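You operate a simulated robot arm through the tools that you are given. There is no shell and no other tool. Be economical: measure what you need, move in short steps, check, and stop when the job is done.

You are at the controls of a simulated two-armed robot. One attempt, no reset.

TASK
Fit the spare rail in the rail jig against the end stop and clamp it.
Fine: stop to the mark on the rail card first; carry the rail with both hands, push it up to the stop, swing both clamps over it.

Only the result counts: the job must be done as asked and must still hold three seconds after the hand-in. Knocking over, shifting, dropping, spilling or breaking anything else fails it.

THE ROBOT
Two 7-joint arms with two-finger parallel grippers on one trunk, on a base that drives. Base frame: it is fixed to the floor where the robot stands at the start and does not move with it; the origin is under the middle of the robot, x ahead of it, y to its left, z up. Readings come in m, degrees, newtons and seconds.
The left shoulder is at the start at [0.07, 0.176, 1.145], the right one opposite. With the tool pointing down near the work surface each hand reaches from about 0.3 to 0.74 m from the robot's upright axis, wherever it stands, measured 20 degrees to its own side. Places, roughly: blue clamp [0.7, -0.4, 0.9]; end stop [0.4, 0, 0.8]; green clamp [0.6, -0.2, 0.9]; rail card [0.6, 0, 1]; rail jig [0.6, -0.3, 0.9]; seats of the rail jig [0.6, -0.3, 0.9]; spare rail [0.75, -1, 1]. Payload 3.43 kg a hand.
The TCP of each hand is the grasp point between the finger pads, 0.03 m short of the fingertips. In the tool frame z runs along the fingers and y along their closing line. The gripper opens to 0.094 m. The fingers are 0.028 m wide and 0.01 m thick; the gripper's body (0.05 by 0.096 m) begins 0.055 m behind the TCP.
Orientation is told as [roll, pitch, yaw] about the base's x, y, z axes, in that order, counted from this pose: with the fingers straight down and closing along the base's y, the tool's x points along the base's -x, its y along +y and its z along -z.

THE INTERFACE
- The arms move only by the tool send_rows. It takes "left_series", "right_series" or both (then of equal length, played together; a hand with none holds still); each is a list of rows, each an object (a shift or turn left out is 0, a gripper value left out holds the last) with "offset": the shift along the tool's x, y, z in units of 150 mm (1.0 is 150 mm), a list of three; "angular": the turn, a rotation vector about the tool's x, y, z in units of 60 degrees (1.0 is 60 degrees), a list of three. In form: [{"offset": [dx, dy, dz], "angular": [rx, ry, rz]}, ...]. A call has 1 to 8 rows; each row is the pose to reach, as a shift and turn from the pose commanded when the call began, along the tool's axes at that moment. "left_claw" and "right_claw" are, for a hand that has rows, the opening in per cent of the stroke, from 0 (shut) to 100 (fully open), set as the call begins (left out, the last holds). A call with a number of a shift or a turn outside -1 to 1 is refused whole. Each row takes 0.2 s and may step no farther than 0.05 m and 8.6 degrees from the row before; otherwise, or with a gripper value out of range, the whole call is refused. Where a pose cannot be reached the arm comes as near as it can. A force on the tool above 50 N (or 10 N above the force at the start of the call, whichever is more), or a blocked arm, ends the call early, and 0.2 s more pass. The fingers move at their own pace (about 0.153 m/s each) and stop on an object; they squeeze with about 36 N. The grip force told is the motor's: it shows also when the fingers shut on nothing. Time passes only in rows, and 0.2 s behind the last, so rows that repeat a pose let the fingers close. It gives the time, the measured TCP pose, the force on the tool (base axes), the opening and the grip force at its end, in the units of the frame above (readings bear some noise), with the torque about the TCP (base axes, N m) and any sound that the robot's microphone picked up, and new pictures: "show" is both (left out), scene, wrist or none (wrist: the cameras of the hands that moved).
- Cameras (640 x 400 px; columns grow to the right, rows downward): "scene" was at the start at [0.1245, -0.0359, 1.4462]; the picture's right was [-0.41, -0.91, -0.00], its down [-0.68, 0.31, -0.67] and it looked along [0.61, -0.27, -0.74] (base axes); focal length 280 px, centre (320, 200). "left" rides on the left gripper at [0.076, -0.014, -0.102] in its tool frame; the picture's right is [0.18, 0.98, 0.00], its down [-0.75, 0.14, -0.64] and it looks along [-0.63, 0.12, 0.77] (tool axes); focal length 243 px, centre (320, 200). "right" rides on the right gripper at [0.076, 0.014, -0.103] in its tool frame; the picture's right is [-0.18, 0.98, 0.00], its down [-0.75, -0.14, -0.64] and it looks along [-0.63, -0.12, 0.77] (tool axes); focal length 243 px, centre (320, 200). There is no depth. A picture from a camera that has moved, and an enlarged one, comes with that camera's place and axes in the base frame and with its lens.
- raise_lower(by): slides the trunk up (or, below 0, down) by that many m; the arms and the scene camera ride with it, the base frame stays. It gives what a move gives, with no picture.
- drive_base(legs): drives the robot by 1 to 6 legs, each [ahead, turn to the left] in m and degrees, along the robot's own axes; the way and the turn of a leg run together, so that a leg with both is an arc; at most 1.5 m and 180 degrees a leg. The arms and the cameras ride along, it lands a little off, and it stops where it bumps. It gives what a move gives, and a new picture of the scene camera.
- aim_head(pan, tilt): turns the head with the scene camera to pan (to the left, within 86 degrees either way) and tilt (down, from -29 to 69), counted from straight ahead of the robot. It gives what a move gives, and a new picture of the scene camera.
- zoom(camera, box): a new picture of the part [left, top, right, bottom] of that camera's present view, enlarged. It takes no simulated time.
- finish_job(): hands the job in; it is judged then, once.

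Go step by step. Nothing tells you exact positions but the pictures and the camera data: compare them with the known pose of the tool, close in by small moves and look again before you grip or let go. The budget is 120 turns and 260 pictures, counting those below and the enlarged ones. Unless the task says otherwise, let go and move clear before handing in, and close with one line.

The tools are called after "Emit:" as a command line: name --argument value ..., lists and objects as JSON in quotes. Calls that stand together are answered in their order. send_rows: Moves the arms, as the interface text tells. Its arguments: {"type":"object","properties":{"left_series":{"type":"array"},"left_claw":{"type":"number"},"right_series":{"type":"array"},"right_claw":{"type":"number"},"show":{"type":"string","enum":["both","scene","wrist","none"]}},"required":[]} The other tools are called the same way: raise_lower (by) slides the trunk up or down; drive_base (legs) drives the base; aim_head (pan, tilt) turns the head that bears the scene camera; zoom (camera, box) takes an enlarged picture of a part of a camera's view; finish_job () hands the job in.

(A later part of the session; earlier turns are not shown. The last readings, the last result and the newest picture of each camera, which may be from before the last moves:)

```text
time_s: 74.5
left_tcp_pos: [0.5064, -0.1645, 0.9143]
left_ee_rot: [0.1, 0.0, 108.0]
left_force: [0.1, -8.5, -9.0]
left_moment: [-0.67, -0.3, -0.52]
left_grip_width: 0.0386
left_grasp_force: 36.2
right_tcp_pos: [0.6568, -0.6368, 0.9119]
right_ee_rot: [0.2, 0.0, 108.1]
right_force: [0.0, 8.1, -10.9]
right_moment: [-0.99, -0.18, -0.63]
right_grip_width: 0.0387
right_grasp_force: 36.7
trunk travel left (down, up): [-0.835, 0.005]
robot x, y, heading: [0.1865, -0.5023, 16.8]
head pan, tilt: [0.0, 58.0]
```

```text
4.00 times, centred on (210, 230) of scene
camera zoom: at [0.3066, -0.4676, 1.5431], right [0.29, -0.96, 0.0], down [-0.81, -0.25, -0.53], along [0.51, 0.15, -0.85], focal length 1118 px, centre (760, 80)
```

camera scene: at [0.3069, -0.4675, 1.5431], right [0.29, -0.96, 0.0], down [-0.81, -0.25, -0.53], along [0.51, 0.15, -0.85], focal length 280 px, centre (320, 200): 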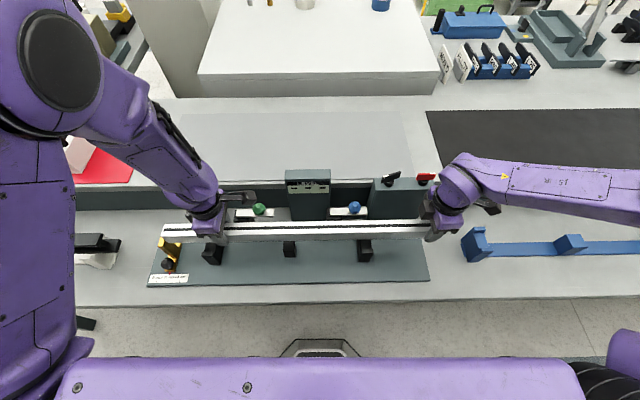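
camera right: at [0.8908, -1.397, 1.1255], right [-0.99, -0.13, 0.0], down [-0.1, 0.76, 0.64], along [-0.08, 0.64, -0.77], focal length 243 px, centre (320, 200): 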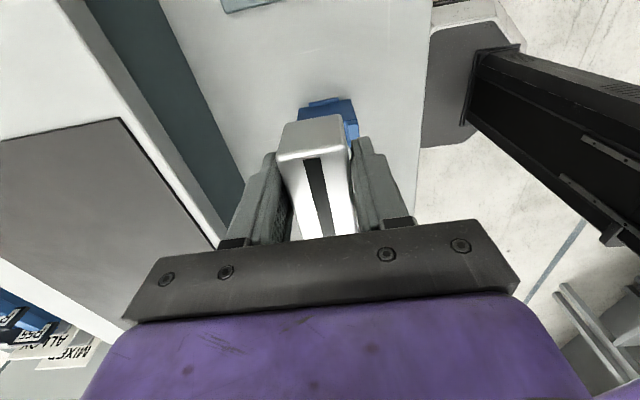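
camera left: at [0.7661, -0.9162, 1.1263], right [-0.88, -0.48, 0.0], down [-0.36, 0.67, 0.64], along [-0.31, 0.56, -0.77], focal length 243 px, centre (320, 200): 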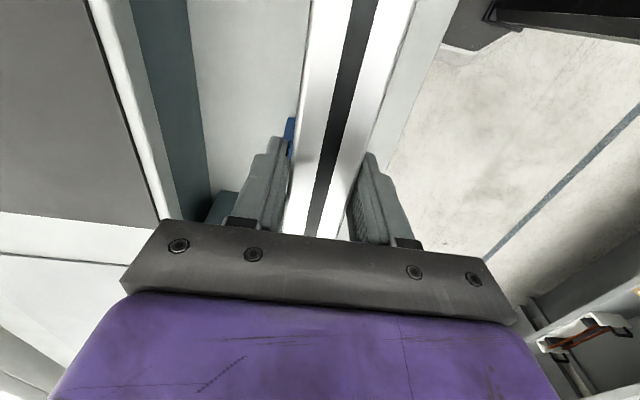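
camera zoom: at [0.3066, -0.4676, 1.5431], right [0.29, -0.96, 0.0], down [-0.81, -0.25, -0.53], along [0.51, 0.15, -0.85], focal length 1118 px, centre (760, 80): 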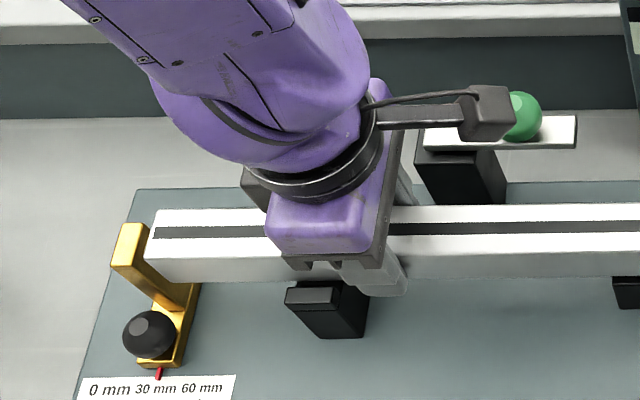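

Contact is gone and the rail looks centred in the channel. Lowering gently into the seats.

Emit:
send_rows --left_series '[{"offset": [0, 0.01, 0.0]}, {"offset": [0, 0.01, 0.03]}, {"offset": [0, 0.01, 0.06]}, {"offset": [0, 0.01, 0.06]}]' --right_series '[{"offset": [0, 0, 0.0]}, {"offset": [0, 0, 0.03]}, {"offset": [0, 0, 0.06]}, {"offset": [0, 0, 0.06]}]' --show "none"

Emit:
zoom --camera "scene" --box '[290, 180, 450, 280]'

Emit:
zoom --camera "scene" --box '[130, 180, 290, 280]'

```text
time_s: 75.5
left_tcp_pos: [0.5039, -0.1648, 0.9054]
left_ee_rot: [0.1, 0.0, 108.0]
left_force: [2.6, -7.6, -12.0]
left_moment: [-0.04, -0.13, 0.11]
left_grip_width: 0.0384
left_grasp_force: 36.3
right_tcp_pos: [0.6562, -0.6354, 0.903]
right_ee_rot: [0.0, -0.1, 108.1]
right_force: [-3.2, 8.3, -9.6]
right_moment: [0.0, 0.15, 0.17]
right_grip_width: 0.0383
right_grasp_force: 35.8
trunk travel left (down, up): [-0.835, 0.005]
robot x, y, heading: [0.1866, -0.4986, 16.6]
head pan, tilt: [0.0, 58.0]
```

```text
4.00 times, centred on (370, 230) of scene
camera zoom: at [0.3057, -0.4678, 1.5432], right [0.29, -0.96, 0.0], down [-0.81, -0.25, -0.53], along [0.51, 0.15, -0.85], focal length 1118 px, centre (120, 80)
```

zoom: 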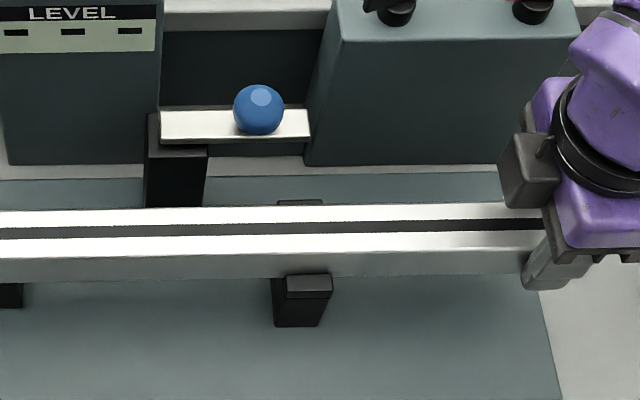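

```text
4.00 times, centred on (210, 230) of scene
camera zoom: at [0.3057, -0.4678, 1.5432], right [0.29, -0.96, 0.0], down [-0.81, -0.25, -0.53], along [0.51, 0.15, -0.85], focal length 1118 px, centre (760, 80)
```

zoom: 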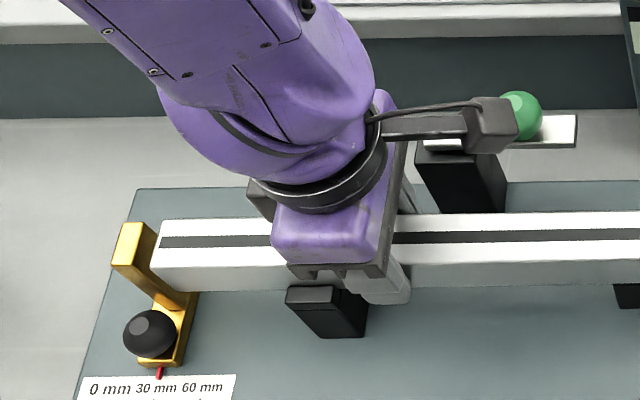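

Both lugs now overlap the rail's lower edge, so it is in the channels. Lowering until it seats.

Emit:
send_rows --left_series '[{"offset": [0, 0, 0.015]}, {"offset": [0, 0, 0.03]}, {"offset": [0, 0, 0.03]}]' --right_series '[{"offset": [0, 0, 0.015]}, {"offset": [0, 0, 0.03]}, {"offset": [0, 0, 0.03]}]' --show "none"

Emit:
send_rows --left_series '[{"offset": [0, 0, 0.015]}, {"offset": [0, 0, 0.03]}, {"offset": [0, 0, 0.03]}]' --right_series '[{"offset": [0, 0, 0.015]}, {"offset": [0, 0, 0.03]}, {"offset": [0, 0, 0.03]}]' --show "scene"

```text
time_s: 76.3
left_tcp_pos: [0.5045, -0.1652, 0.9029]
left_ee_rot: [-0.3, 0.0, 108.0]
left_force: [4.8, 0.1, 27.8]
left_moment: [-0.29, -0.03, -0.28]
left_grip_width: 0.0386
left_grasp_force: 36.1
right_tcp_pos: [0.6555, -0.637, 0.9021]
right_ee_rot: [-0.3, -0.1, 107.9]
right_force: [3.5, 7.4, 0.9]
right_moment: [-0.69, 0.24, -0.26]
right_grip_width: 0.0383
right_grasp_force: 36.2
trunk travel left (down, up): [-0.835, 0.005]
robot x, y, heading: [0.186, -0.4983, 17.0]
head pan, tilt: [0.0, 58.0]
```

```text
time_s: 77.2
left_tcp_pos: [0.5033, -0.1639, 0.8981]
left_ee_rot: [-0.2, 0.0, 108.0]
left_force: [16.8, 5.1, 29.4]
left_moment: [0.05, 0.07, -0.14]
left_grip_width: 0.0382
left_grasp_force: 36.1
right_tcp_pos: [0.6565, -0.6351, 0.8971]
right_ee_rot: [-0.1, -0.1, 108.0]
right_force: [7.7, 2.1, 29.6]
right_moment: [-0.14, 0.08, -0.36]
right_grip_width: 0.0383
right_grasp_force: 35.6
trunk travel left (down, up): [-0.835, 0.005]
robot x, y, heading: [0.1877, -0.5034, 16.9]
head pan, tilt: [0.0, 58.0]
camera scene: at [0.3025, -0.4688, 1.5438], right [0.29, -0.96, 0.0], down [-0.81, -0.24, -0.53], along [0.51, 0.15, -0.85], focal length 280 px, centre (320, 200)
```

scene: 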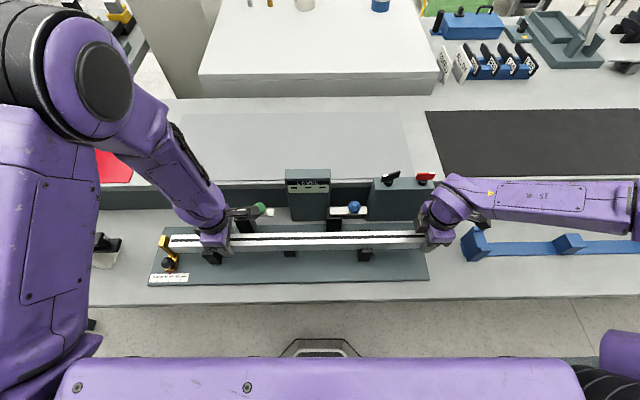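

Emit:
zoom --camera "scene" --box '[290, 180, 450, 280]'

Emit:
zoom --camera "scene" --box '[130, 180, 290, 280]'

Emit:
zoom --camera "right" --box '[220, 60, 420, 240]'

```text
4.00 times, centred on (370, 230) of scene
camera zoom: at [0.3025, -0.4688, 1.5438], right [0.29, -0.96, 0.0], down [-0.81, -0.24, -0.53], along [0.51, 0.15, -0.85], focal length 1118 px, centre (120, 80)
```

zoom: 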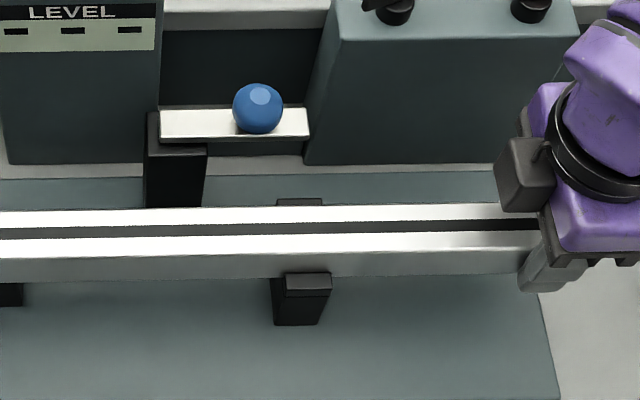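

```text
4.00 times, centred on (210, 230) of scene
camera zoom: at [0.3025, -0.4688, 1.5438], right [0.29, -0.96, 0.0], down [-0.81, -0.24, -0.53], along [0.51, 0.15, -0.85], focal length 1118 px, centre (760, 80)
```

zoom: 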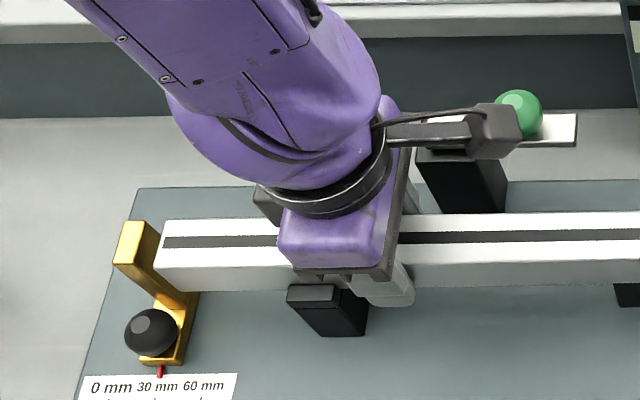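

```text
2.22 times, centred on (320, 150) of right
camera zoom: at [0.6664, -0.7143, 0.9996], right [-0.99, -0.13, 0.0], down [-0.1, 0.76, 0.64], along [-0.08, 0.64, -0.77], focal length 539 px, centre (320, 311)
```

zoom: 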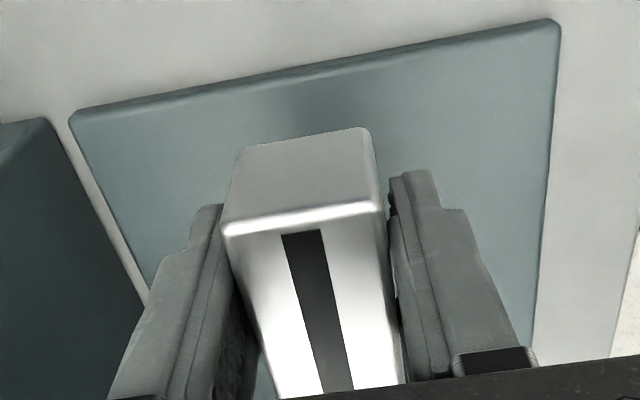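

The rail sits in both seats. Opening both grippers slightly to relieve the forces, then lifting the left hand clear.

Emit:
send_rows --left_series '[{"offset": [0, 0, 0]}, {"offset": [0, 0, 0]}, {"offset": [0, 0, -0.1]}, {"offset": [0, 0, -0.3]}, {"offset": [0, 0, -0.5]}, {"offset": [0, 0, -0.7]}, {"offset": [0, 0, -0.9]}]' --right_series '[{"offset": [0, 0, 0]}, {"offset": [0, 0, 0]}, {"offset": [0, 0, -0.02]}, {"offset": [0, 0, -0.02]}, {"offset": [0, 0, -0.02]}, {"offset": [0, 0, -0.02]}, {"offset": [0, 0, -0.02]}]' --left_claw 52 --right_claw 52 --show "both"

```text
time_s: 78.8
left_tcp_pos: [0.5006, -0.1664, 1.0338]
left_ee_rot: [0.0, 0.0, 108.0]
left_force: [-0.3, 0.1, 0.4]
left_moment: [0.03, 0.02, -0.03]
left_grip_width: 0.0491
left_grasp_force: 0.0
right_tcp_pos: [0.6558, -0.6369, 0.8989]
right_ee_rot: [0.0, -0.2, 108.0]
right_force: [-1.5, -0.1, 0.5]
right_moment: [0.0, 0.0, 0.01]
right_grip_width: 0.049
right_grasp_force: 0.0
trunk travel left (down, up): [-0.835, 0.005]
robot x, y, heading: [0.1858, -0.502, 17.0]
head pan, tilt: [0.0, 58.0]
camera scene: at [0.3021, -0.4696, 1.5435], right [0.29, -0.96, 0.0], down [-0.81, -0.24, -0.53], along [0.51, 0.15, -0.85], focal length 280 px, centre (320, 200)
camera right: at [0.6658, -0.7152, 1.0013], right [-0.99, -0.13, 0.0], down [-0.1, 0.76, 0.64], along [-0.08, 0.64, -0.77], focal length 243 px, centre (320, 200)
camera left: at [0.5387, -0.2352, 1.1356], right [-0.88, -0.48, 0.0], down [-0.37, 0.67, 0.64], along [-0.31, 0.56, -0.77], focal length 243 px, centre (320, 200)
```

scene: 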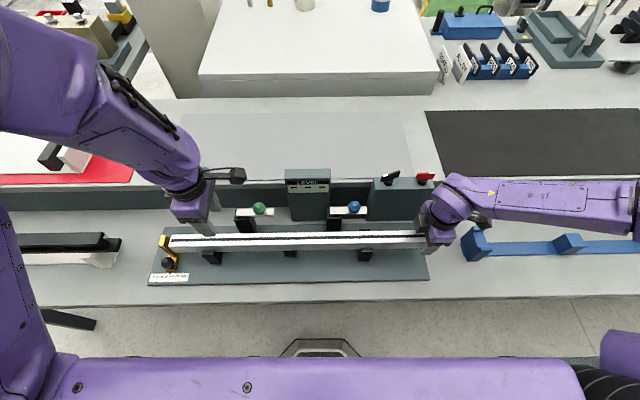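
right: 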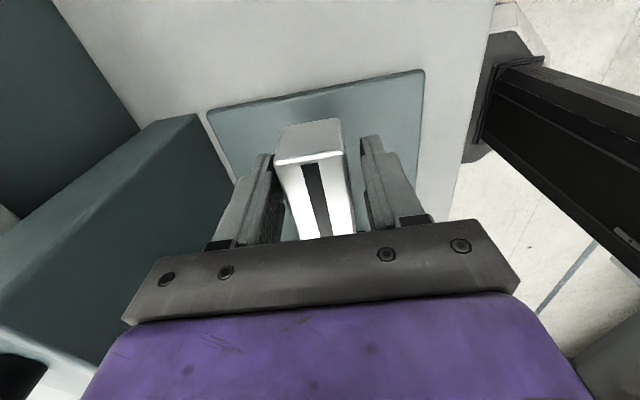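
left: 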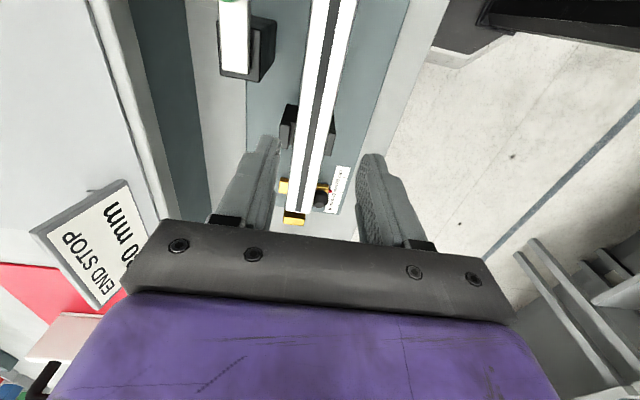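

Emit:
zoom --camera "left" --box '[240, 90, 380, 240]'

Emit:
zoom --camera "scene" --box '[140, 210, 260, 290]'

Emit:
zoom --camera "scene" --box '[320, 210, 440, 290]'

```text
2.67 times, centred on (310, 165) of left
camera zoom: at [0.5387, -0.2352, 1.1356], right [-0.88, -0.48, 0.0], down [-0.37, 0.67, 0.64], along [-0.31, 0.56, -0.77], focal length 647 px, centre (347, 293)
```

zoom: 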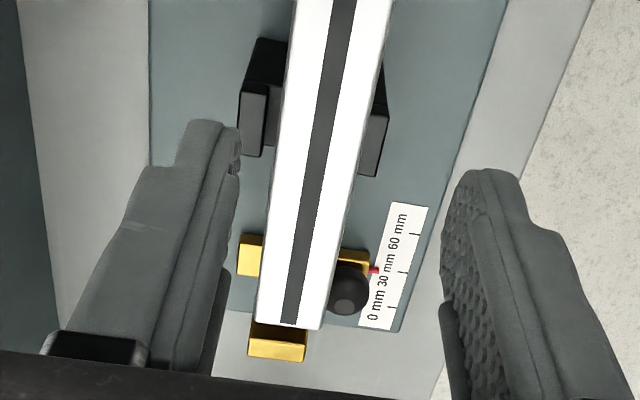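

```text
5.00 times, centred on (200, 250) of scene
camera zoom: at [0.3021, -0.4696, 1.5435], right [0.29, -0.96, 0.0], down [-0.81, -0.24, -0.53], along [0.51, 0.15, -0.85], focal length 1398 px, centre (920, -50)
```

zoom: 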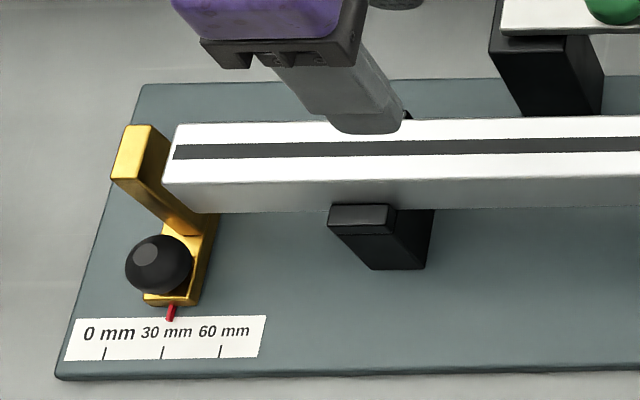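

```text
5.00 times, centred on (380, 250) of scene
camera zoom: at [0.3021, -0.4696, 1.5435], right [0.29, -0.96, 0.0], down [-0.81, -0.24, -0.53], along [0.51, 0.15, -0.85], focal length 1398 px, centre (20, -50)
```

zoom: 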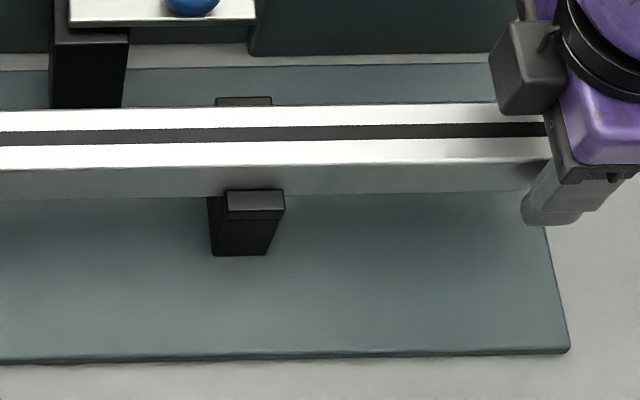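

Regripping the rail with the right hand and pushing it toward the stop in small steps.

Emit:
send_rows --right_series '[{"offset": [0, 0, 0]}, {"offset": [0, 0, 0]}, {"offset": [0, 0, 0]}]' --right_claw 0 --show "none"

Emit:
send_rows --right_series '[{"offset": [-0.01, 0, 0]}, {"offset": [-0.02, 0, 0]}, {"offset": [-0.027, 0, 0]}, {"offset": [-0.027, 0, 0]}]' --show "none"

Emit:
zoom --camera "scene" --box '[140, 210, 260, 290]'

```text
time_s: 79.5
left_tcp_pos: [0.5025, -0.1662, 1.032]
left_ee_rot: [0.0, 0.0, 108.0]
left_force: [-0.3, 0.5, -0.2]
left_moment: [0.0, 0.04, -0.01]
left_grip_width: 0.049
left_grasp_force: 0.0
right_tcp_pos: [0.656, -0.637, 0.8986]
right_ee_rot: [0.1, 0.0, 108.1]
right_force: [1.8, -3.3, 6.0]
right_moment: [-0.5, 0.08, -0.27]
right_grip_width: 0.0382
right_grasp_force: 36.6
trunk travel left (down, up): [-0.835, 0.005]
robot x, y, heading: [0.1866, -0.4995, 16.9]
head pan, tilt: [0.0, 58.0]
```

```text
time_s: 80.5
left_tcp_pos: [0.5029, -0.1675, 1.0328]
left_ee_rot: [0.0, -0.2, 108.0]
left_force: [0.3, -0.4, -0.3]
left_moment: [0.0, 0.03, 0.01]
left_grip_width: 0.0489
left_grasp_force: 0.0
right_tcp_pos: [0.6553, -0.6337, 0.8971]
right_ee_rot: [0.0, -0.1, 108.0]
right_force: [9.5, -12.3, 15.4]
right_moment: [-0.14, 0.04, -0.54]
right_grip_width: 0.0383
right_grasp_force: 35.6
trunk travel left (down, up): [-0.835, 0.005]
robot x, y, heading: [0.1889, -0.5002, 16.9]
head pan, tilt: [0.0, 58.0]
```

```text
5.00 times, centred on (200, 250) of scene
camera zoom: at [0.3037, -0.4712, 1.5436], right [0.29, -0.96, 0.0], down [-0.81, -0.24, -0.53], along [0.51, 0.15, -0.85], focal length 1398 px, centre (920, -50)
```

zoom: 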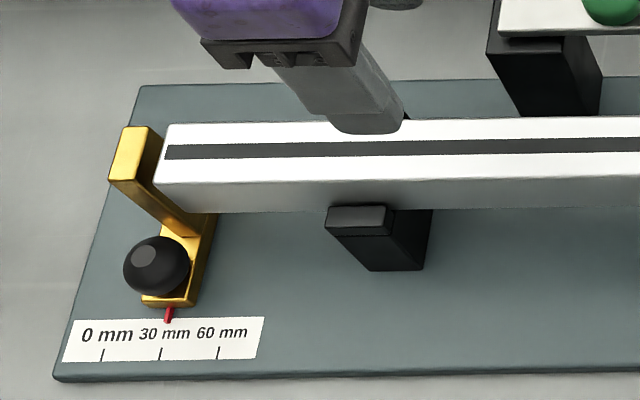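

Emit:
zoom --camera "left" --box '[260, 150, 340, 230]'

Emit:
zoom --camera "scene" --box '[150, 225, 200, 275]'

```text
5.00 times, centred on (300, 190) of left
camera zoom: at [0.5401, -0.2364, 1.1353], right [-0.88, -0.48, 0.0], down [-0.37, 0.67, 0.64], along [-0.31, 0.56, -0.77], focal length 1213 px, centre (420, 250)
```

zoom: 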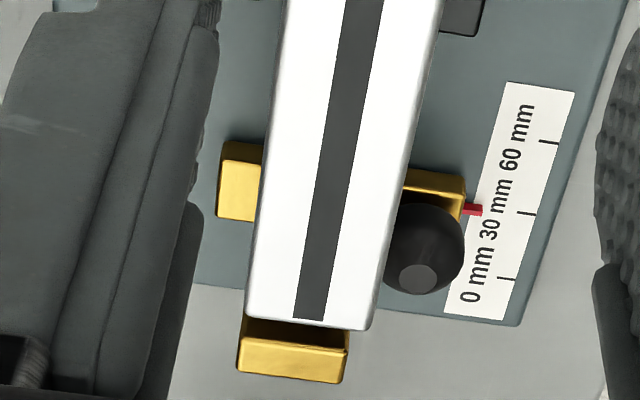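

```text
8.00 times, centred on (175, 250) of scene
camera zoom: at [0.3037, -0.4712, 1.5436], right [0.29, -0.96, 0.0], down [-0.81, -0.24, -0.53], along [0.51, 0.15, -0.85], focal length 2236 px, centre (1480, -200)
```

zoom: 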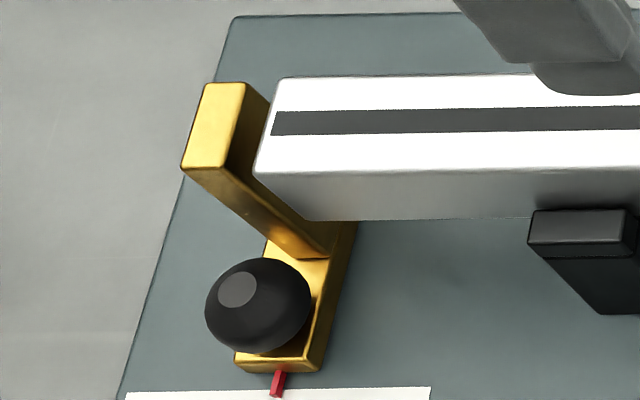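

About 5 mm of gap remains. Continuing to push, with less downward bias.

Emit:
send_rows --right_series '[{"offset": [0, 0, -0.01]}, {"offset": [-0.01, 0, -0.01]}, {"offset": [-0.02, 0, -0.01]}, {"offset": [-0.02, 0, -0.01]}]' --show "none"

Emit:
zoom --camera "scene" --box '[150, 225, 200, 275]'

```text
time_s: 81.5
left_tcp_pos: [0.5037, -0.1676, 1.0325]
left_ee_rot: [0.2, 0.0, 108.0]
left_force: [0.2, 0.6, 0.7]
left_moment: [-0.01, -0.01, 0.05]
left_grip_width: 0.0489
left_grasp_force: 0.0
right_tcp_pos: [0.6526, -0.6309, 0.898]
right_ee_rot: [0.2, -0.1, 108.2]
right_force: [2.7, -3.4, -0.6]
right_moment: [0.52, 0.07, -0.51]
right_grip_width: 0.0385
right_grasp_force: 35.8
trunk travel left (down, up): [-0.835, 0.005]
robot x, y, heading: [0.1845, -0.5043, 16.9]
head pan, tilt: [0.0, 58.0]
```

```text
8.00 times, centred on (175, 250) of scene
camera zoom: at [0.3057, -0.4701, 1.5431], right [0.29, -0.96, 0.0], down [-0.81, -0.24, -0.53], along [0.51, 0.15, -0.85], focal length 2236 px, centre (1480, -200)
```

zoom: 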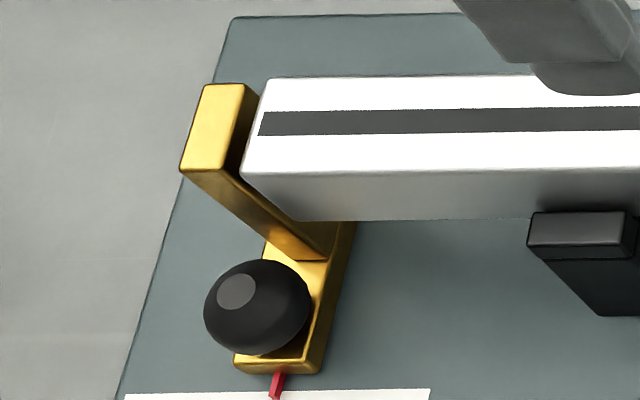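

Emit:
send_rows --right_series '[{"offset": [-0.005, 0, 0]}, {"offset": [-0.01, 0, 0]}, {"offset": [-0.01, 0, 0]}]' --show "none"

Emit:
zoom --camera "scene" --box '[150, 225, 200, 275]'

```text
time_s: 82.3
left_tcp_pos: [0.5039, -0.1672, 1.0331]
left_ee_rot: [0.1, -0.1, 108.0]
left_force: [1.0, 0.2, 0.3]
left_moment: [-0.04, -0.01, 0.0]
left_grip_width: 0.049
left_grasp_force: 0.1
right_tcp_pos: [0.6524, -0.6299, 0.8988]
right_ee_rot: [0.1, -0.1, 108.0]
right_force: [1.8, -3.4, 0.0]
right_moment: [0.0, 0.13, -0.33]
right_grip_width: 0.0383
right_grasp_force: 35.4
trunk travel left (down, up): [-0.835, 0.005]
robot x, y, heading: [0.1846, -0.5004, 16.9]
head pan, tilt: [0.0, 58.0]
```

```text
8.00 times, centred on (175, 250) of scene
camera zoom: at [0.3054, -0.4702, 1.5433], right [0.29, -0.96, 0.0], down [-0.81, -0.24, -0.53], along [0.51, 0.15, -0.85], focal length 2236 px, centre (1480, -200)
```

zoom: 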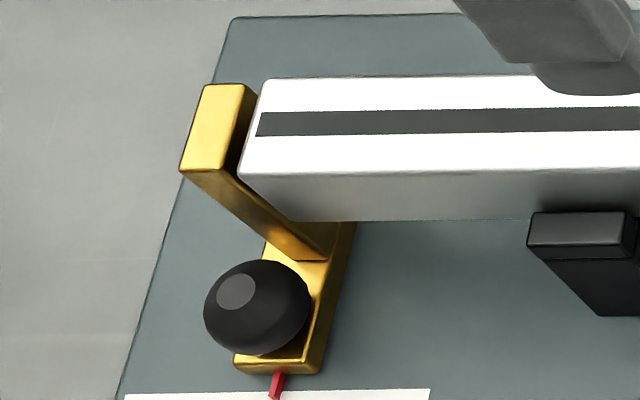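

Emit:
send_rows --right_series '[{"offset": [-0.005, 0, 0]}, {"offset": [-0.01, 0, 0]}, {"offset": [-0.01, 0, 0]}]' --show "none"

Emit:
send_rows --right_series '[{"offset": [-0.005, 0, 0]}, {"offset": [-0.01, 0, 0]}, {"offset": [-0.01, 0, 0]}]' --show "none"

Emit:
zoom --camera "scene" --box '[150, 225, 200, 275]'

```text
time_s: 83.2
left_tcp_pos: [0.5037, -0.1664, 1.033]
left_ee_rot: [0.1, -0.1, 108.0]
left_force: [-0.6, 0.7, -0.7]
left_moment: [0.0, -0.01, 0.0]
left_grip_width: 0.0488
left_grasp_force: 0.0
right_tcp_pos: [0.652, -0.6275, 0.8985]
right_ee_rot: [0.1, -0.1, 108.0]
right_force: [2.4, -3.3, -0.4]
right_moment: [0.17, 0.08, -0.22]
right_grip_width: 0.0381
right_grasp_force: 35.8
trunk travel left (down, up): [-0.835, 0.005]
robot x, y, heading: [0.1855, -0.5011, 16.7]
head pan, tilt: [0.0, 58.0]
```

```text
time_s: 84.0
left_tcp_pos: [0.5031, -0.1664, 1.0326]
left_ee_rot: [0.1, -0.1, 108.0]
left_force: [-0.7, -0.4, -1.0]
left_moment: [0.02, -0.02, -0.01]
left_grip_width: 0.0489
left_grasp_force: 0.1
right_tcp_pos: [0.6524, -0.6258, 0.8995]
right_ee_rot: [0.1, -0.1, 108.0]
right_force: [2.2, -3.4, 1.3]
right_moment: [0.5, 0.09, -0.42]
right_grip_width: 0.0381
right_grasp_force: 36.1
trunk travel left (down, up): [-0.835, 0.005]
robot x, y, heading: [0.1909, -0.4981, 16.8]
head pan, tilt: [0.0, 58.0]
```

```text
8.00 times, centred on (175, 250) of scene
camera zoom: at [0.3054, -0.4704, 1.5433], right [0.29, -0.96, 0.0], down [-0.81, -0.24, -0.53], along [0.51, 0.15, -0.85], focal length 2236 px, centre (1480, -200)
```

zoom: 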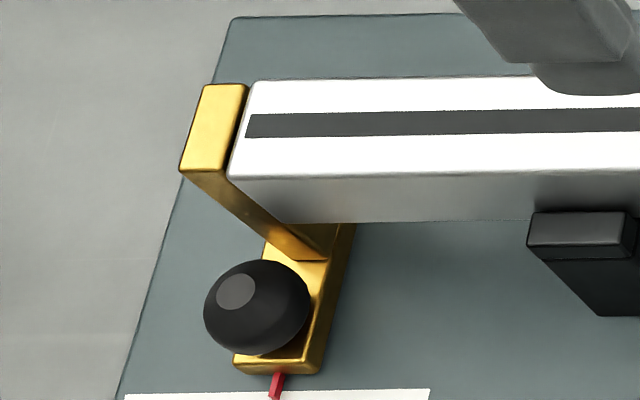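

Emit:
send_rows --right_series '[{"offset": [-0.005, 0, 0]}, {"offset": [-0.008, 0, 0]}, {"offset": [-0.008, 0, 0]}]' --show "none"

Emit:
zoom --camera "scene" --box '[150, 225, 200, 275]'

```text
time_s: 84.8
left_tcp_pos: [0.5049, -0.1673, 1.0336]
left_ee_rot: [0.1, -0.1, 108.0]
left_force: [0.2, 0.0, 0.0]
left_moment: [0.0, 0.02, 0.06]
left_grip_width: 0.0489
left_grasp_force: 0.0
right_tcp_pos: [0.6521, -0.6257, 0.8979]
right_ee_rot: [0.1, 0.0, 108.0]
right_force: [1.4, -3.5, 0.2]
right_moment: [0.65, 0.17, -0.32]
right_grip_width: 0.0383
right_grasp_force: 36.3
trunk travel left (down, up): [-0.835, 0.005]
robot x, y, heading: [0.1862, -0.5018, 16.8]
head pan, tilt: [0.0, 58.0]
```

```text
8.00 times, centred on (175, 250) of scene
camera zoom: at [0.3053, -0.4705, 1.5433], right [0.29, -0.96, 0.0], down [-0.81, -0.24, -0.53], along [0.51, 0.15, -0.85], focal length 2236 px, centre (1480, -200)
```

zoom: 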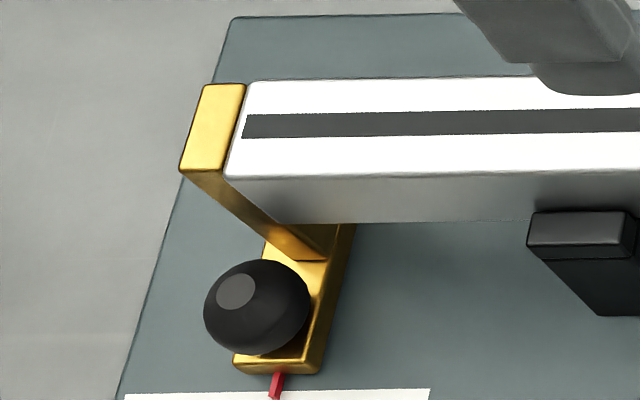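

Emit:
send_rows --right_series '[{"offset": [-0.004, 0, 0]}, {"offset": [-0.006, 0, 0]}, {"offset": [-0.006, 0, 0]}]' --show "none"

Emit:
send_rows --right_series '[{"offset": [-0.003, 0, 0]}, {"offset": [-0.005, 0, 0]}, {"offset": [-0.005, 0, 0]}]' --show "none"

Emit:
zoom --camera "scene" --box '[150, 225, 200, 275]'

```text
time_s: 85.5
left_tcp_pos: [0.5045, -0.1686, 1.0333]
left_ee_rot: [0.1, -0.2, 108.0]
left_force: [0.0, -0.5, -0.7]
left_moment: [-0.01, 0.01, 0.0]
left_grip_width: 0.049
left_grasp_force: 0.0
right_tcp_pos: [0.6524, -0.624, 0.8986]
right_ee_rot: [0.0, -0.1, 108.0]
right_force: [3.0, -3.4, 0.2]
right_moment: [0.09, -0.12, -0.29]
right_grip_width: 0.0386
right_grasp_force: 36.0
trunk travel left (down, up): [-0.835, 0.005]
robot x, y, heading: [0.1863, -0.5015, 17.1]
head pan, tilt: [0.0, 58.0]
```

```text
time_s: 86.3
left_tcp_pos: [0.5036, -0.1683, 1.033]
left_ee_rot: [0.1, -0.2, 108.0]
left_force: [-0.2, 0.4, -0.2]
left_moment: [-0.01, 0.04, 0.0]
left_grip_width: 0.0488
left_grasp_force: 0.1
right_tcp_pos: [0.6521, -0.6243, 0.8988]
right_ee_rot: [0.0, -0.1, 108.1]
right_force: [3.3, -5.1, -0.3]
right_moment: [0.54, 0.22, -0.27]
right_grip_width: 0.0384
right_grasp_force: 36.0
trunk travel left (down, up): [-0.835, 0.005]
robot x, y, heading: [0.1871, -0.5035, 16.8]
head pan, tilt: [0.0, 58.0]
```

```text
8.00 times, centred on (175, 250) of scene
camera zoom: at [0.3056, -0.4706, 1.5433], right [0.29, -0.96, 0.0], down [-0.81, -0.24, -0.53], along [0.51, 0.15, -0.85], focal length 2236 px, centre (1480, -200)
```

zoom: 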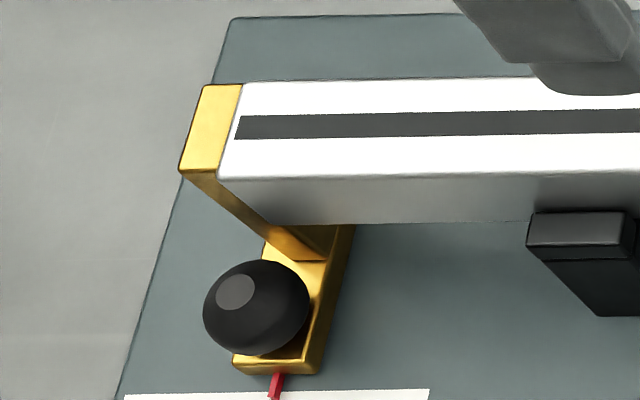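

Emit:
send_rows --right_series '[{"offset": [-0.004, 0, 0]}, {"offset": [-0.004, 0, 0]}]' --show "none"

Emit:
zoom --camera "scene" --box '[150, 225, 200, 275]'

Emit:
zoom --camera "left" --box '[260, 150, 340, 230]'

```text
time_s: 87.0
left_tcp_pos: [0.5041, -0.1681, 1.0331]
left_ee_rot: [0.0, -0.1, 108.0]
left_force: [0.5, 0.2, 0.3]
left_moment: [0.02, -0.04, -0.01]
left_grip_width: 0.0489
left_grasp_force: 0.2
right_tcp_pos: [0.6508, -0.6222, 0.8987]
right_ee_rot: [0.1, -0.1, 108.1]
right_force: [5.7, -6.8, -0.3]
right_moment: [0.48, 0.1, -0.23]
right_grip_width: 0.0386
right_grasp_force: 35.6
trunk travel left (down, up): [-0.835, 0.005]
robot x, y, heading: [0.1871, -0.5043, 16.8]
head pan, tilt: [0.0, 58.0]
```

```text
8.00 times, centred on (175, 250) of scene
camera zoom: at [0.306, -0.471, 1.5433], right [0.29, -0.96, 0.0], down [-0.81, -0.24, -0.53], along [0.51, 0.15, -0.85], focal length 2236 px, centre (1480, -200)
```

zoom: 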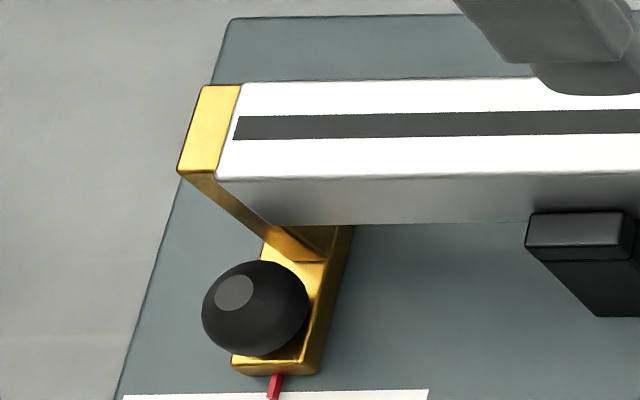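

```text
5.00 times, centred on (300, 190) of left
camera zoom: at [0.5417, -0.2363, 1.1346], right [-0.88, -0.48, 0.0], down [-0.37, 0.67, 0.64], along [-0.31, 0.56, -0.77], focal length 1213 px, centre (420, 250)
```

zoom: 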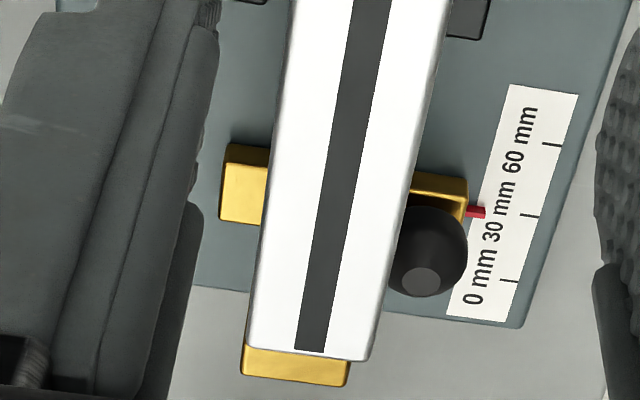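

The rail is firmly against the stop, which hasn't moved. I'll keep the right hand holding the rail and bring the left hand over the green clamp's ball.

Emit:
send_rows --left_series '[{"offset": [0, 0, -0.1], "angular": [0, 0, 0.125]}, {"offset": [0.0, 0.0, -0.2], "angular": [0, 0, 0.25]}, {"offset": [0.1, -0.1, -0.2], "angular": [0, 0, 0.375]}, {"offset": [0.2, -0.2, -0.2], "angular": [0, 0, 0.5]}, {"offset": [0.3, -0.3, -0.2], "angular": [0, 0, 0.625]}, {"offset": [0.4, -0.4, -0.2], "angular": [0, 0, 0.75]}, {"offset": [0.5, -0.525, -0.2], "angular": [0, 0, 0.875]}, {"offset": [0.5, -0.525, -0.2], "angular": [0, 0, 1.0]}]' --show "both"

```text
time_s: 88.8
left_tcp_pos: [0.6031, -0.214, 1.0638]
left_ee_rot: [0.1, 0.1, 47.9]
left_force: [0.5, -0.1, -0.4]
left_moment: [-0.02, -0.01, -0.05]
left_grip_width: 0.0489
left_grasp_force: 0.0
right_tcp_pos: [0.6516, -0.6229, 0.8989]
right_ee_rot: [0.1, -0.2, 108.1]
right_force: [5.6, -4.7, -0.3]
right_moment: [-0.04, 0.13, -0.29]
right_grip_width: 0.0383
right_grasp_force: 36.0
trunk travel left (down, up): [-0.835, 0.005]
robot x, y, heading: [0.1838, -0.4997, 16.7]
head pan, tilt: [0.0, 58.0]
camera scene: at [0.306, -0.4706, 1.5433], right [0.29, -0.96, 0.0], down [-0.81, -0.24, -0.53], along [0.51, 0.15, -0.85], focal length 280 px, centre (320, 200)
camera left: at [0.5642, -0.2802, 1.164], right [-0.85, 0.52, 0.0], down [0.4, 0.65, 0.64], along [0.33, 0.55, -0.77], focal length 243 px, centre (320, 200)
```

scene: 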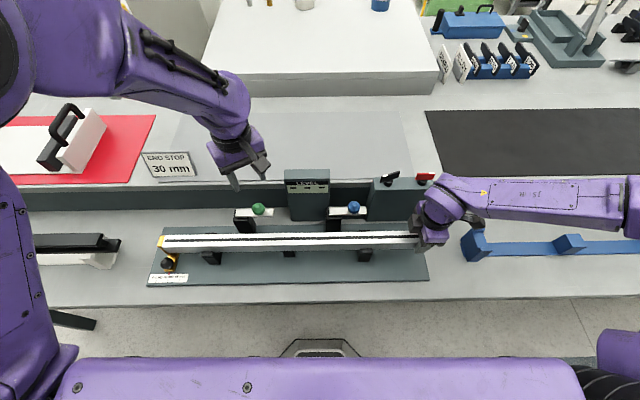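
left: 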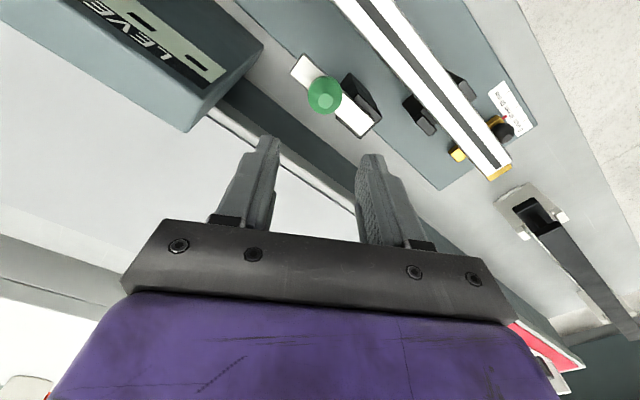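

Emit:
send_rows --left_series '[{"offset": [0.063, 0.005, 0.15]}, {"offset": [0.063, 0.005, 0.3]}, {"offset": [0.063, 0.005, 0.367]}, {"offset": [0.063, 0.005, 0.367]}]' --left_claw 65 --show "both"

Emit:
zoom --camera "left" --box '[240, 40, 440, 220]'

Emit:
zoom --camera "scene" --box '[210, 150, 330, 250]'

```text
time_s: 89.8
left_tcp_pos: [0.5973, -0.2187, 1.0075]
left_ee_rot: [0.1, 0.0, 48.0]
left_force: [0.7, -1.2, 0.1]
left_moment: [0.05, -0.02, -0.04]
left_grip_width: 0.0609
left_grasp_force: 0.1
right_tcp_pos: [0.6513, -0.623, 0.8984]
right_ee_rot: [0.1, -0.1, 108.0]
right_force: [4.1, -4.4, 0.9]
right_moment: [0.05, -0.04, -0.32]
right_grip_width: 0.0383
right_grasp_force: 36.3
trunk travel left (down, up): [-0.835, 0.005]
robot x, y, heading: [0.1873, -0.5008, 16.7]
head pan, tilt: [0.0, 58.0]
camera scene: at [0.3062, -0.4706, 1.5432], right [0.29, -0.96, 0.0], down [-0.81, -0.24, -0.53], along [0.51, 0.15, -0.85], focal length 280 px, centre (320, 200)
camera left: at [0.5571, -0.286, 1.1091], right [-0.85, 0.52, 0.0], down [0.4, 0.65, 0.64], along [0.33, 0.55, -0.77], focal length 243 px, centre (320, 200)
```

scene: 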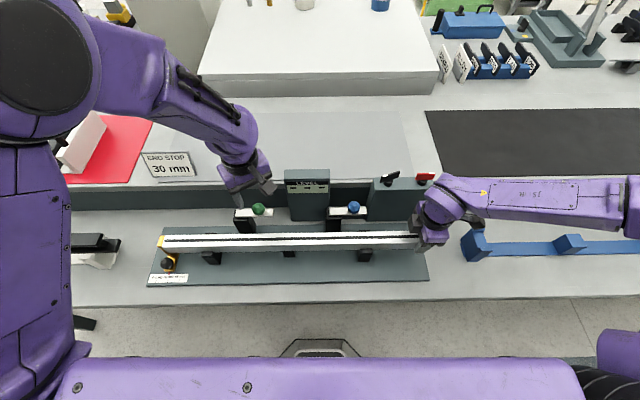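
left: 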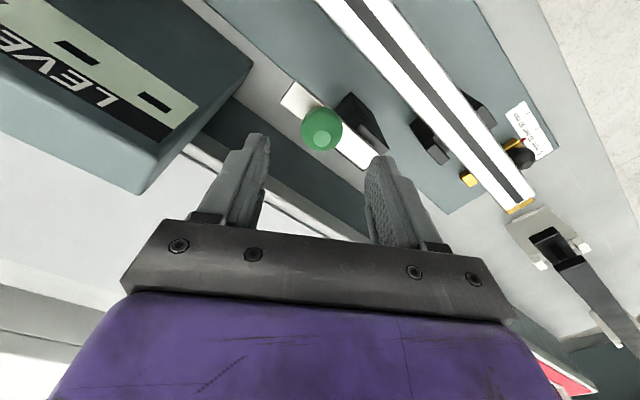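

```text
2.22 times, centred on (340, 130) of left
camera zoom: at [0.5571, -0.286, 1.1091], right [-0.85, 0.52, 0.0], down [0.4, 0.65, 0.64], along [0.33, 0.55, -0.77], focal length 539 px, centre (276, 356)
```

zoom: 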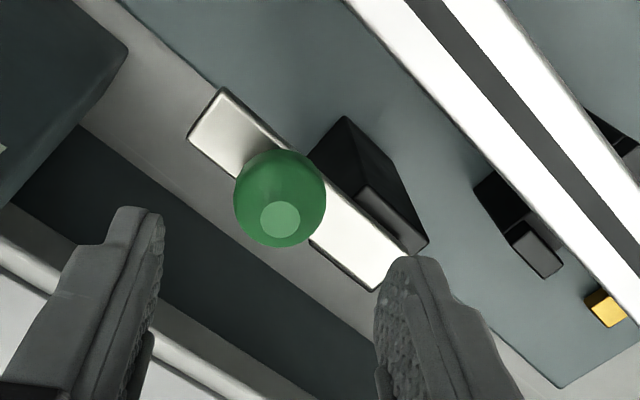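

```text
4.00 times, centred on (270, 200) of scene
camera zoom: at [0.3062, -0.4706, 1.5432], right [0.29, -0.96, 0.0], down [-0.81, -0.24, -0.53], along [0.51, 0.15, -0.85], focal length 1118 px, centre (520, 200)
```

zoom: 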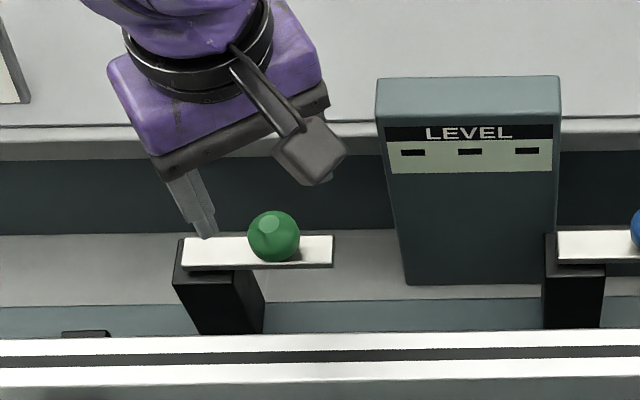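

The ball is at about z 0.935, directly below the left hand. Lowering and gripping it.

Emit:
send_rows --left_series '[{"offset": [0.015, 0, 0.15]}, {"offset": [0.015, 0, 0.3]}, {"offset": [0.015, 0, 0.36]}, {"offset": [0.015, 0, 0.36]}]' --show "wrist"

```text
time_s: 90.8
left_tcp_pos: [0.5944, -0.2206, 0.9524]
left_ee_rot: [0.2, 0.0, 48.0]
left_force: [0.8, -0.1, -0.2]
left_moment: [0.0, 0.01, 0.02]
left_grip_width: 0.061
left_grasp_force: 0.1
right_tcp_pos: [0.6518, -0.6242, 0.8972]
right_ee_rot: [0.0, -0.1, 108.1]
right_force: [3.9, -3.6, -0.2]
right_moment: [0.12, 0.05, -0.3]
right_grip_width: 0.0385
right_grasp_force: 36.2
trunk travel left (down, up): [-0.835, 0.005]
robot x, y, heading: [0.1854, -0.4984, 16.8]
head pan, tilt: [0.0, 58.0]
camera left: at [0.5549, -0.2881, 1.0555], right [-0.85, 0.52, 0.0], down [0.4, 0.65, 0.64], along [0.33, 0.55, -0.77], focal length 243 px, centre (320, 200)
```

left: 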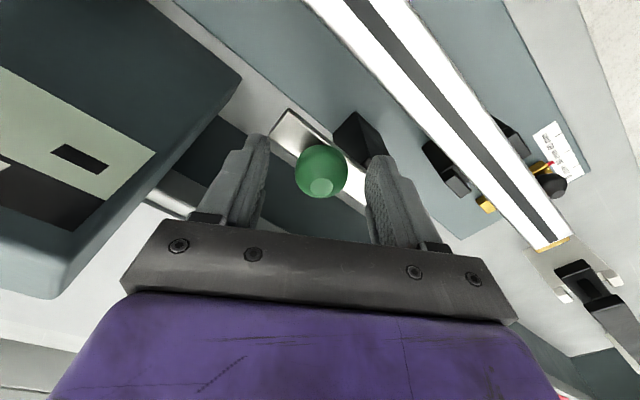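

Emit:
send_rows --left_series '[{"offset": [0, 0, 0]}, {"offset": [0, 0, 0]}, {"offset": [0, 0, 0]}]' --left_claw 0 --show "wrist"

```text
time_s: 91.5
left_tcp_pos: [0.5936, -0.2199, 0.9534]
left_ee_rot: [0.2, 0.1, 48.0]
left_force: [-6.5, 8.4, -3.1]
left_moment: [0.42, 0.08, -0.01]
left_grip_width: 0.0307
left_grasp_force: 44.3
right_tcp_pos: [0.6518, -0.6239, 0.898]
right_ee_rot: [0.1, 0.0, 108.0]
right_force: [5.9, -9.9, -0.3]
right_moment: [0.79, 0.25, -0.26]
right_grip_width: 0.0383
right_grasp_force: 36.2
trunk travel left (down, up): [-0.835, 0.005]
robot x, y, heading: [0.1862, -0.4999, 16.8]
head pan, tilt: [0.0, 58.0]
camera left: at [0.554, -0.2872, 1.0555], right [-0.85, 0.52, 0.0], down [0.4, 0.65, 0.64], along [0.33, 0.55, -0.77], focal length 243 px, centre (320, 200)
```

left: 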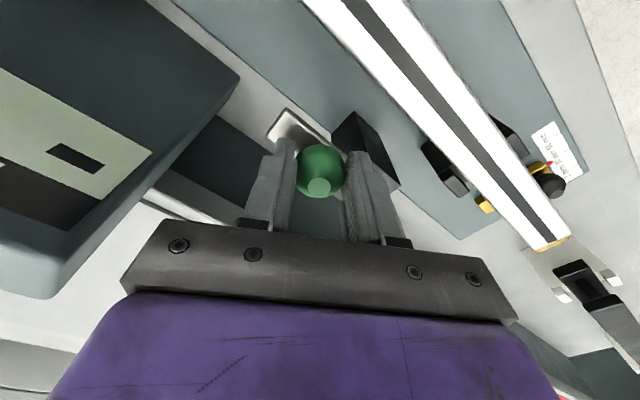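

Ball held. Swinging the clamp arm clockwise along its arc, first part.

Emit:
send_rows --left_series '[{"offset": [0.0457, 0.032, 0], "angular": [0, 0, 0.111]}, {"offset": [0.0851, 0.0715, 0], "angular": [0, 0, 0.222]}, {"offset": [0.1171, 0.1171, 0], "angular": [0, 0, 0.333]}, {"offset": [0.1407, 0.1677, 0], "angular": [0, 0, 0.444]}]' --show "both"

```text
time_s: 92.5
left_tcp_pos: [0.5636, -0.2204, 0.9547]
left_ee_rot: [0.0, -0.1, 21.3]
left_force: [11.6, 2.0, 6.7]
left_moment: [0.09, -0.82, -0.45]
left_grip_width: 0.031
left_grasp_force: 45.1
right_tcp_pos: [0.6514, -0.6224, 0.8987]
right_ee_rot: [0.2, -0.1, 107.9]
right_force: [0.7, 1.5, 1.0]
right_moment: [-0.87, -0.25, -0.51]
right_grip_width: 0.0383
right_grasp_force: 36.2
trunk travel left (down, up): [-0.835, 0.005]
robot x, y, heading: [0.1864, -0.5046, 16.8]
head pan, tilt: [0.0, 58.0]
camera scene: at [0.307, -0.4693, 1.5432], right [0.29, -0.96, 0.0], down [-0.81, -0.24, -0.53], along [0.51, 0.15, -0.85], focal length 280 px, centre (320, 200)
camera left: at [0.4972, -0.2618, 1.0555], right [-0.53, 0.85, 0.0], down [0.65, 0.4, 0.64], along [0.55, 0.34, -0.77], focal length 243 px, centre (320, 200)
```

scene: 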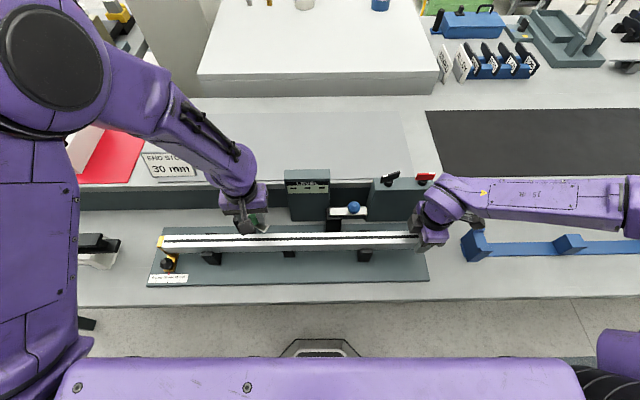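
left: 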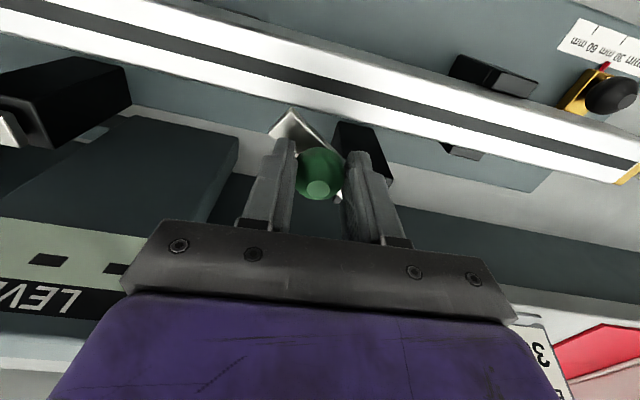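

Emit:
send_rows --left_series '[{"offset": [0.0371, 0.0417, 0], "angular": [0, 0, 0.111]}, {"offset": [0.0665, 0.0891, 0], "angular": [0, 0, 0.222]}, {"offset": [0.0871, 0.1409, 0], "angular": [0, 0, 0.333]}, {"offset": [0.0983, 0.1955, 0], "angular": [0, 0, 0.444]}, {"offset": [0.1, 0.2513, 0], "angular": [0, 0, 0.555]}, {"offset": [0.1, 0.2513, 0], "angular": [0, 0, 0.555]}]' --show "both"

Emit:
zoom --camera "scene" --box '[180, 180, 300, 280]'

```text
time_s: 94.0
left_tcp_pos: [0.5278, -0.1937, 0.9526]
left_ee_rot: [0.1, 0.5, -12.1]
left_force: [-23.0, -24.4, 7.9]
left_moment: [-0.56, 0.47, -0.83]
left_grip_width: 0.0306
left_grasp_force: 45.2
right_tcp_pos: [0.651, -0.6251, 0.8999]
right_ee_rot: [-0.2, -0.4, 108.0]
right_force: [19.5, 8.8, 0.6]
right_moment: [0.42, -0.12, -0.48]
right_grip_width: 0.0385
right_grasp_force: 35.9
trunk travel left (down, up): [-0.835, 0.005]
robot x, y, heading: [0.1871, -0.5021, 17.0]
head pan, tilt: [0.0, 58.0]
camera scene: at [0.3033, -0.4746, 1.5435], right [0.29, -0.96, 0.0], down [-0.81, -0.24, -0.53], along [0.51, 0.16, -0.85], focal length 280 px, centre (320, 200)
camera left: at [0.4524, -0.1912, 1.0559], right [0.03, 1.0, 0.0], down [0.77, -0.02, 0.64], along [0.64, -0.01, -0.77], focal length 243 px, centre (320, 200)
```

scene: 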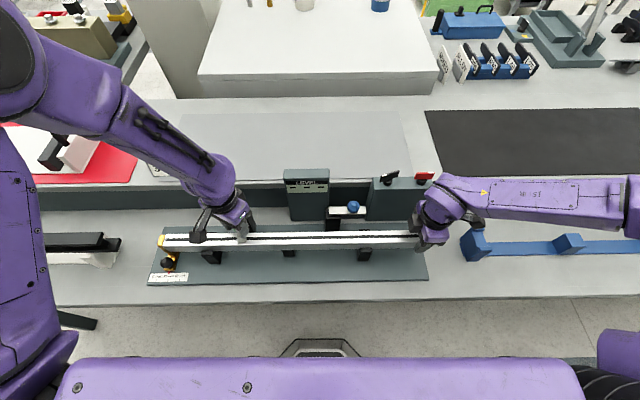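
left: 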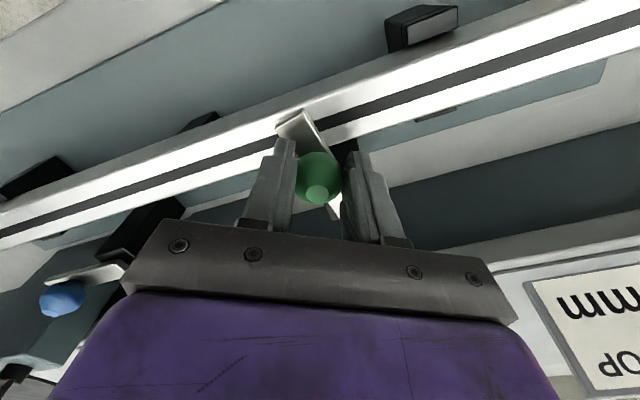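

```text
4.00 times, centred on (240, 230) of scene
camera zoom: at [0.3033, -0.4746, 1.5435], right [0.29, -0.96, 0.0], down [-0.81, -0.24, -0.53], along [0.51, 0.16, -0.85], focal length 1118 px, centre (640, 80)
```

zoom: 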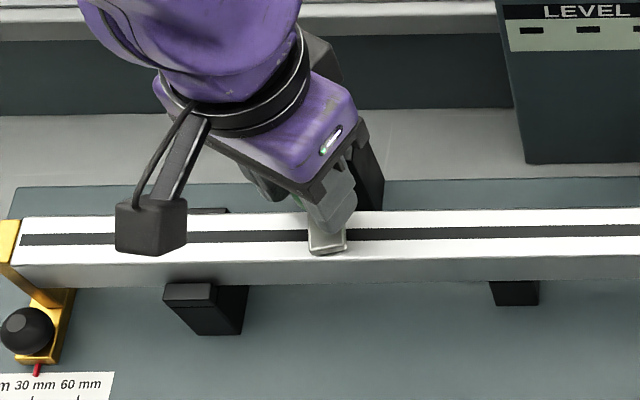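

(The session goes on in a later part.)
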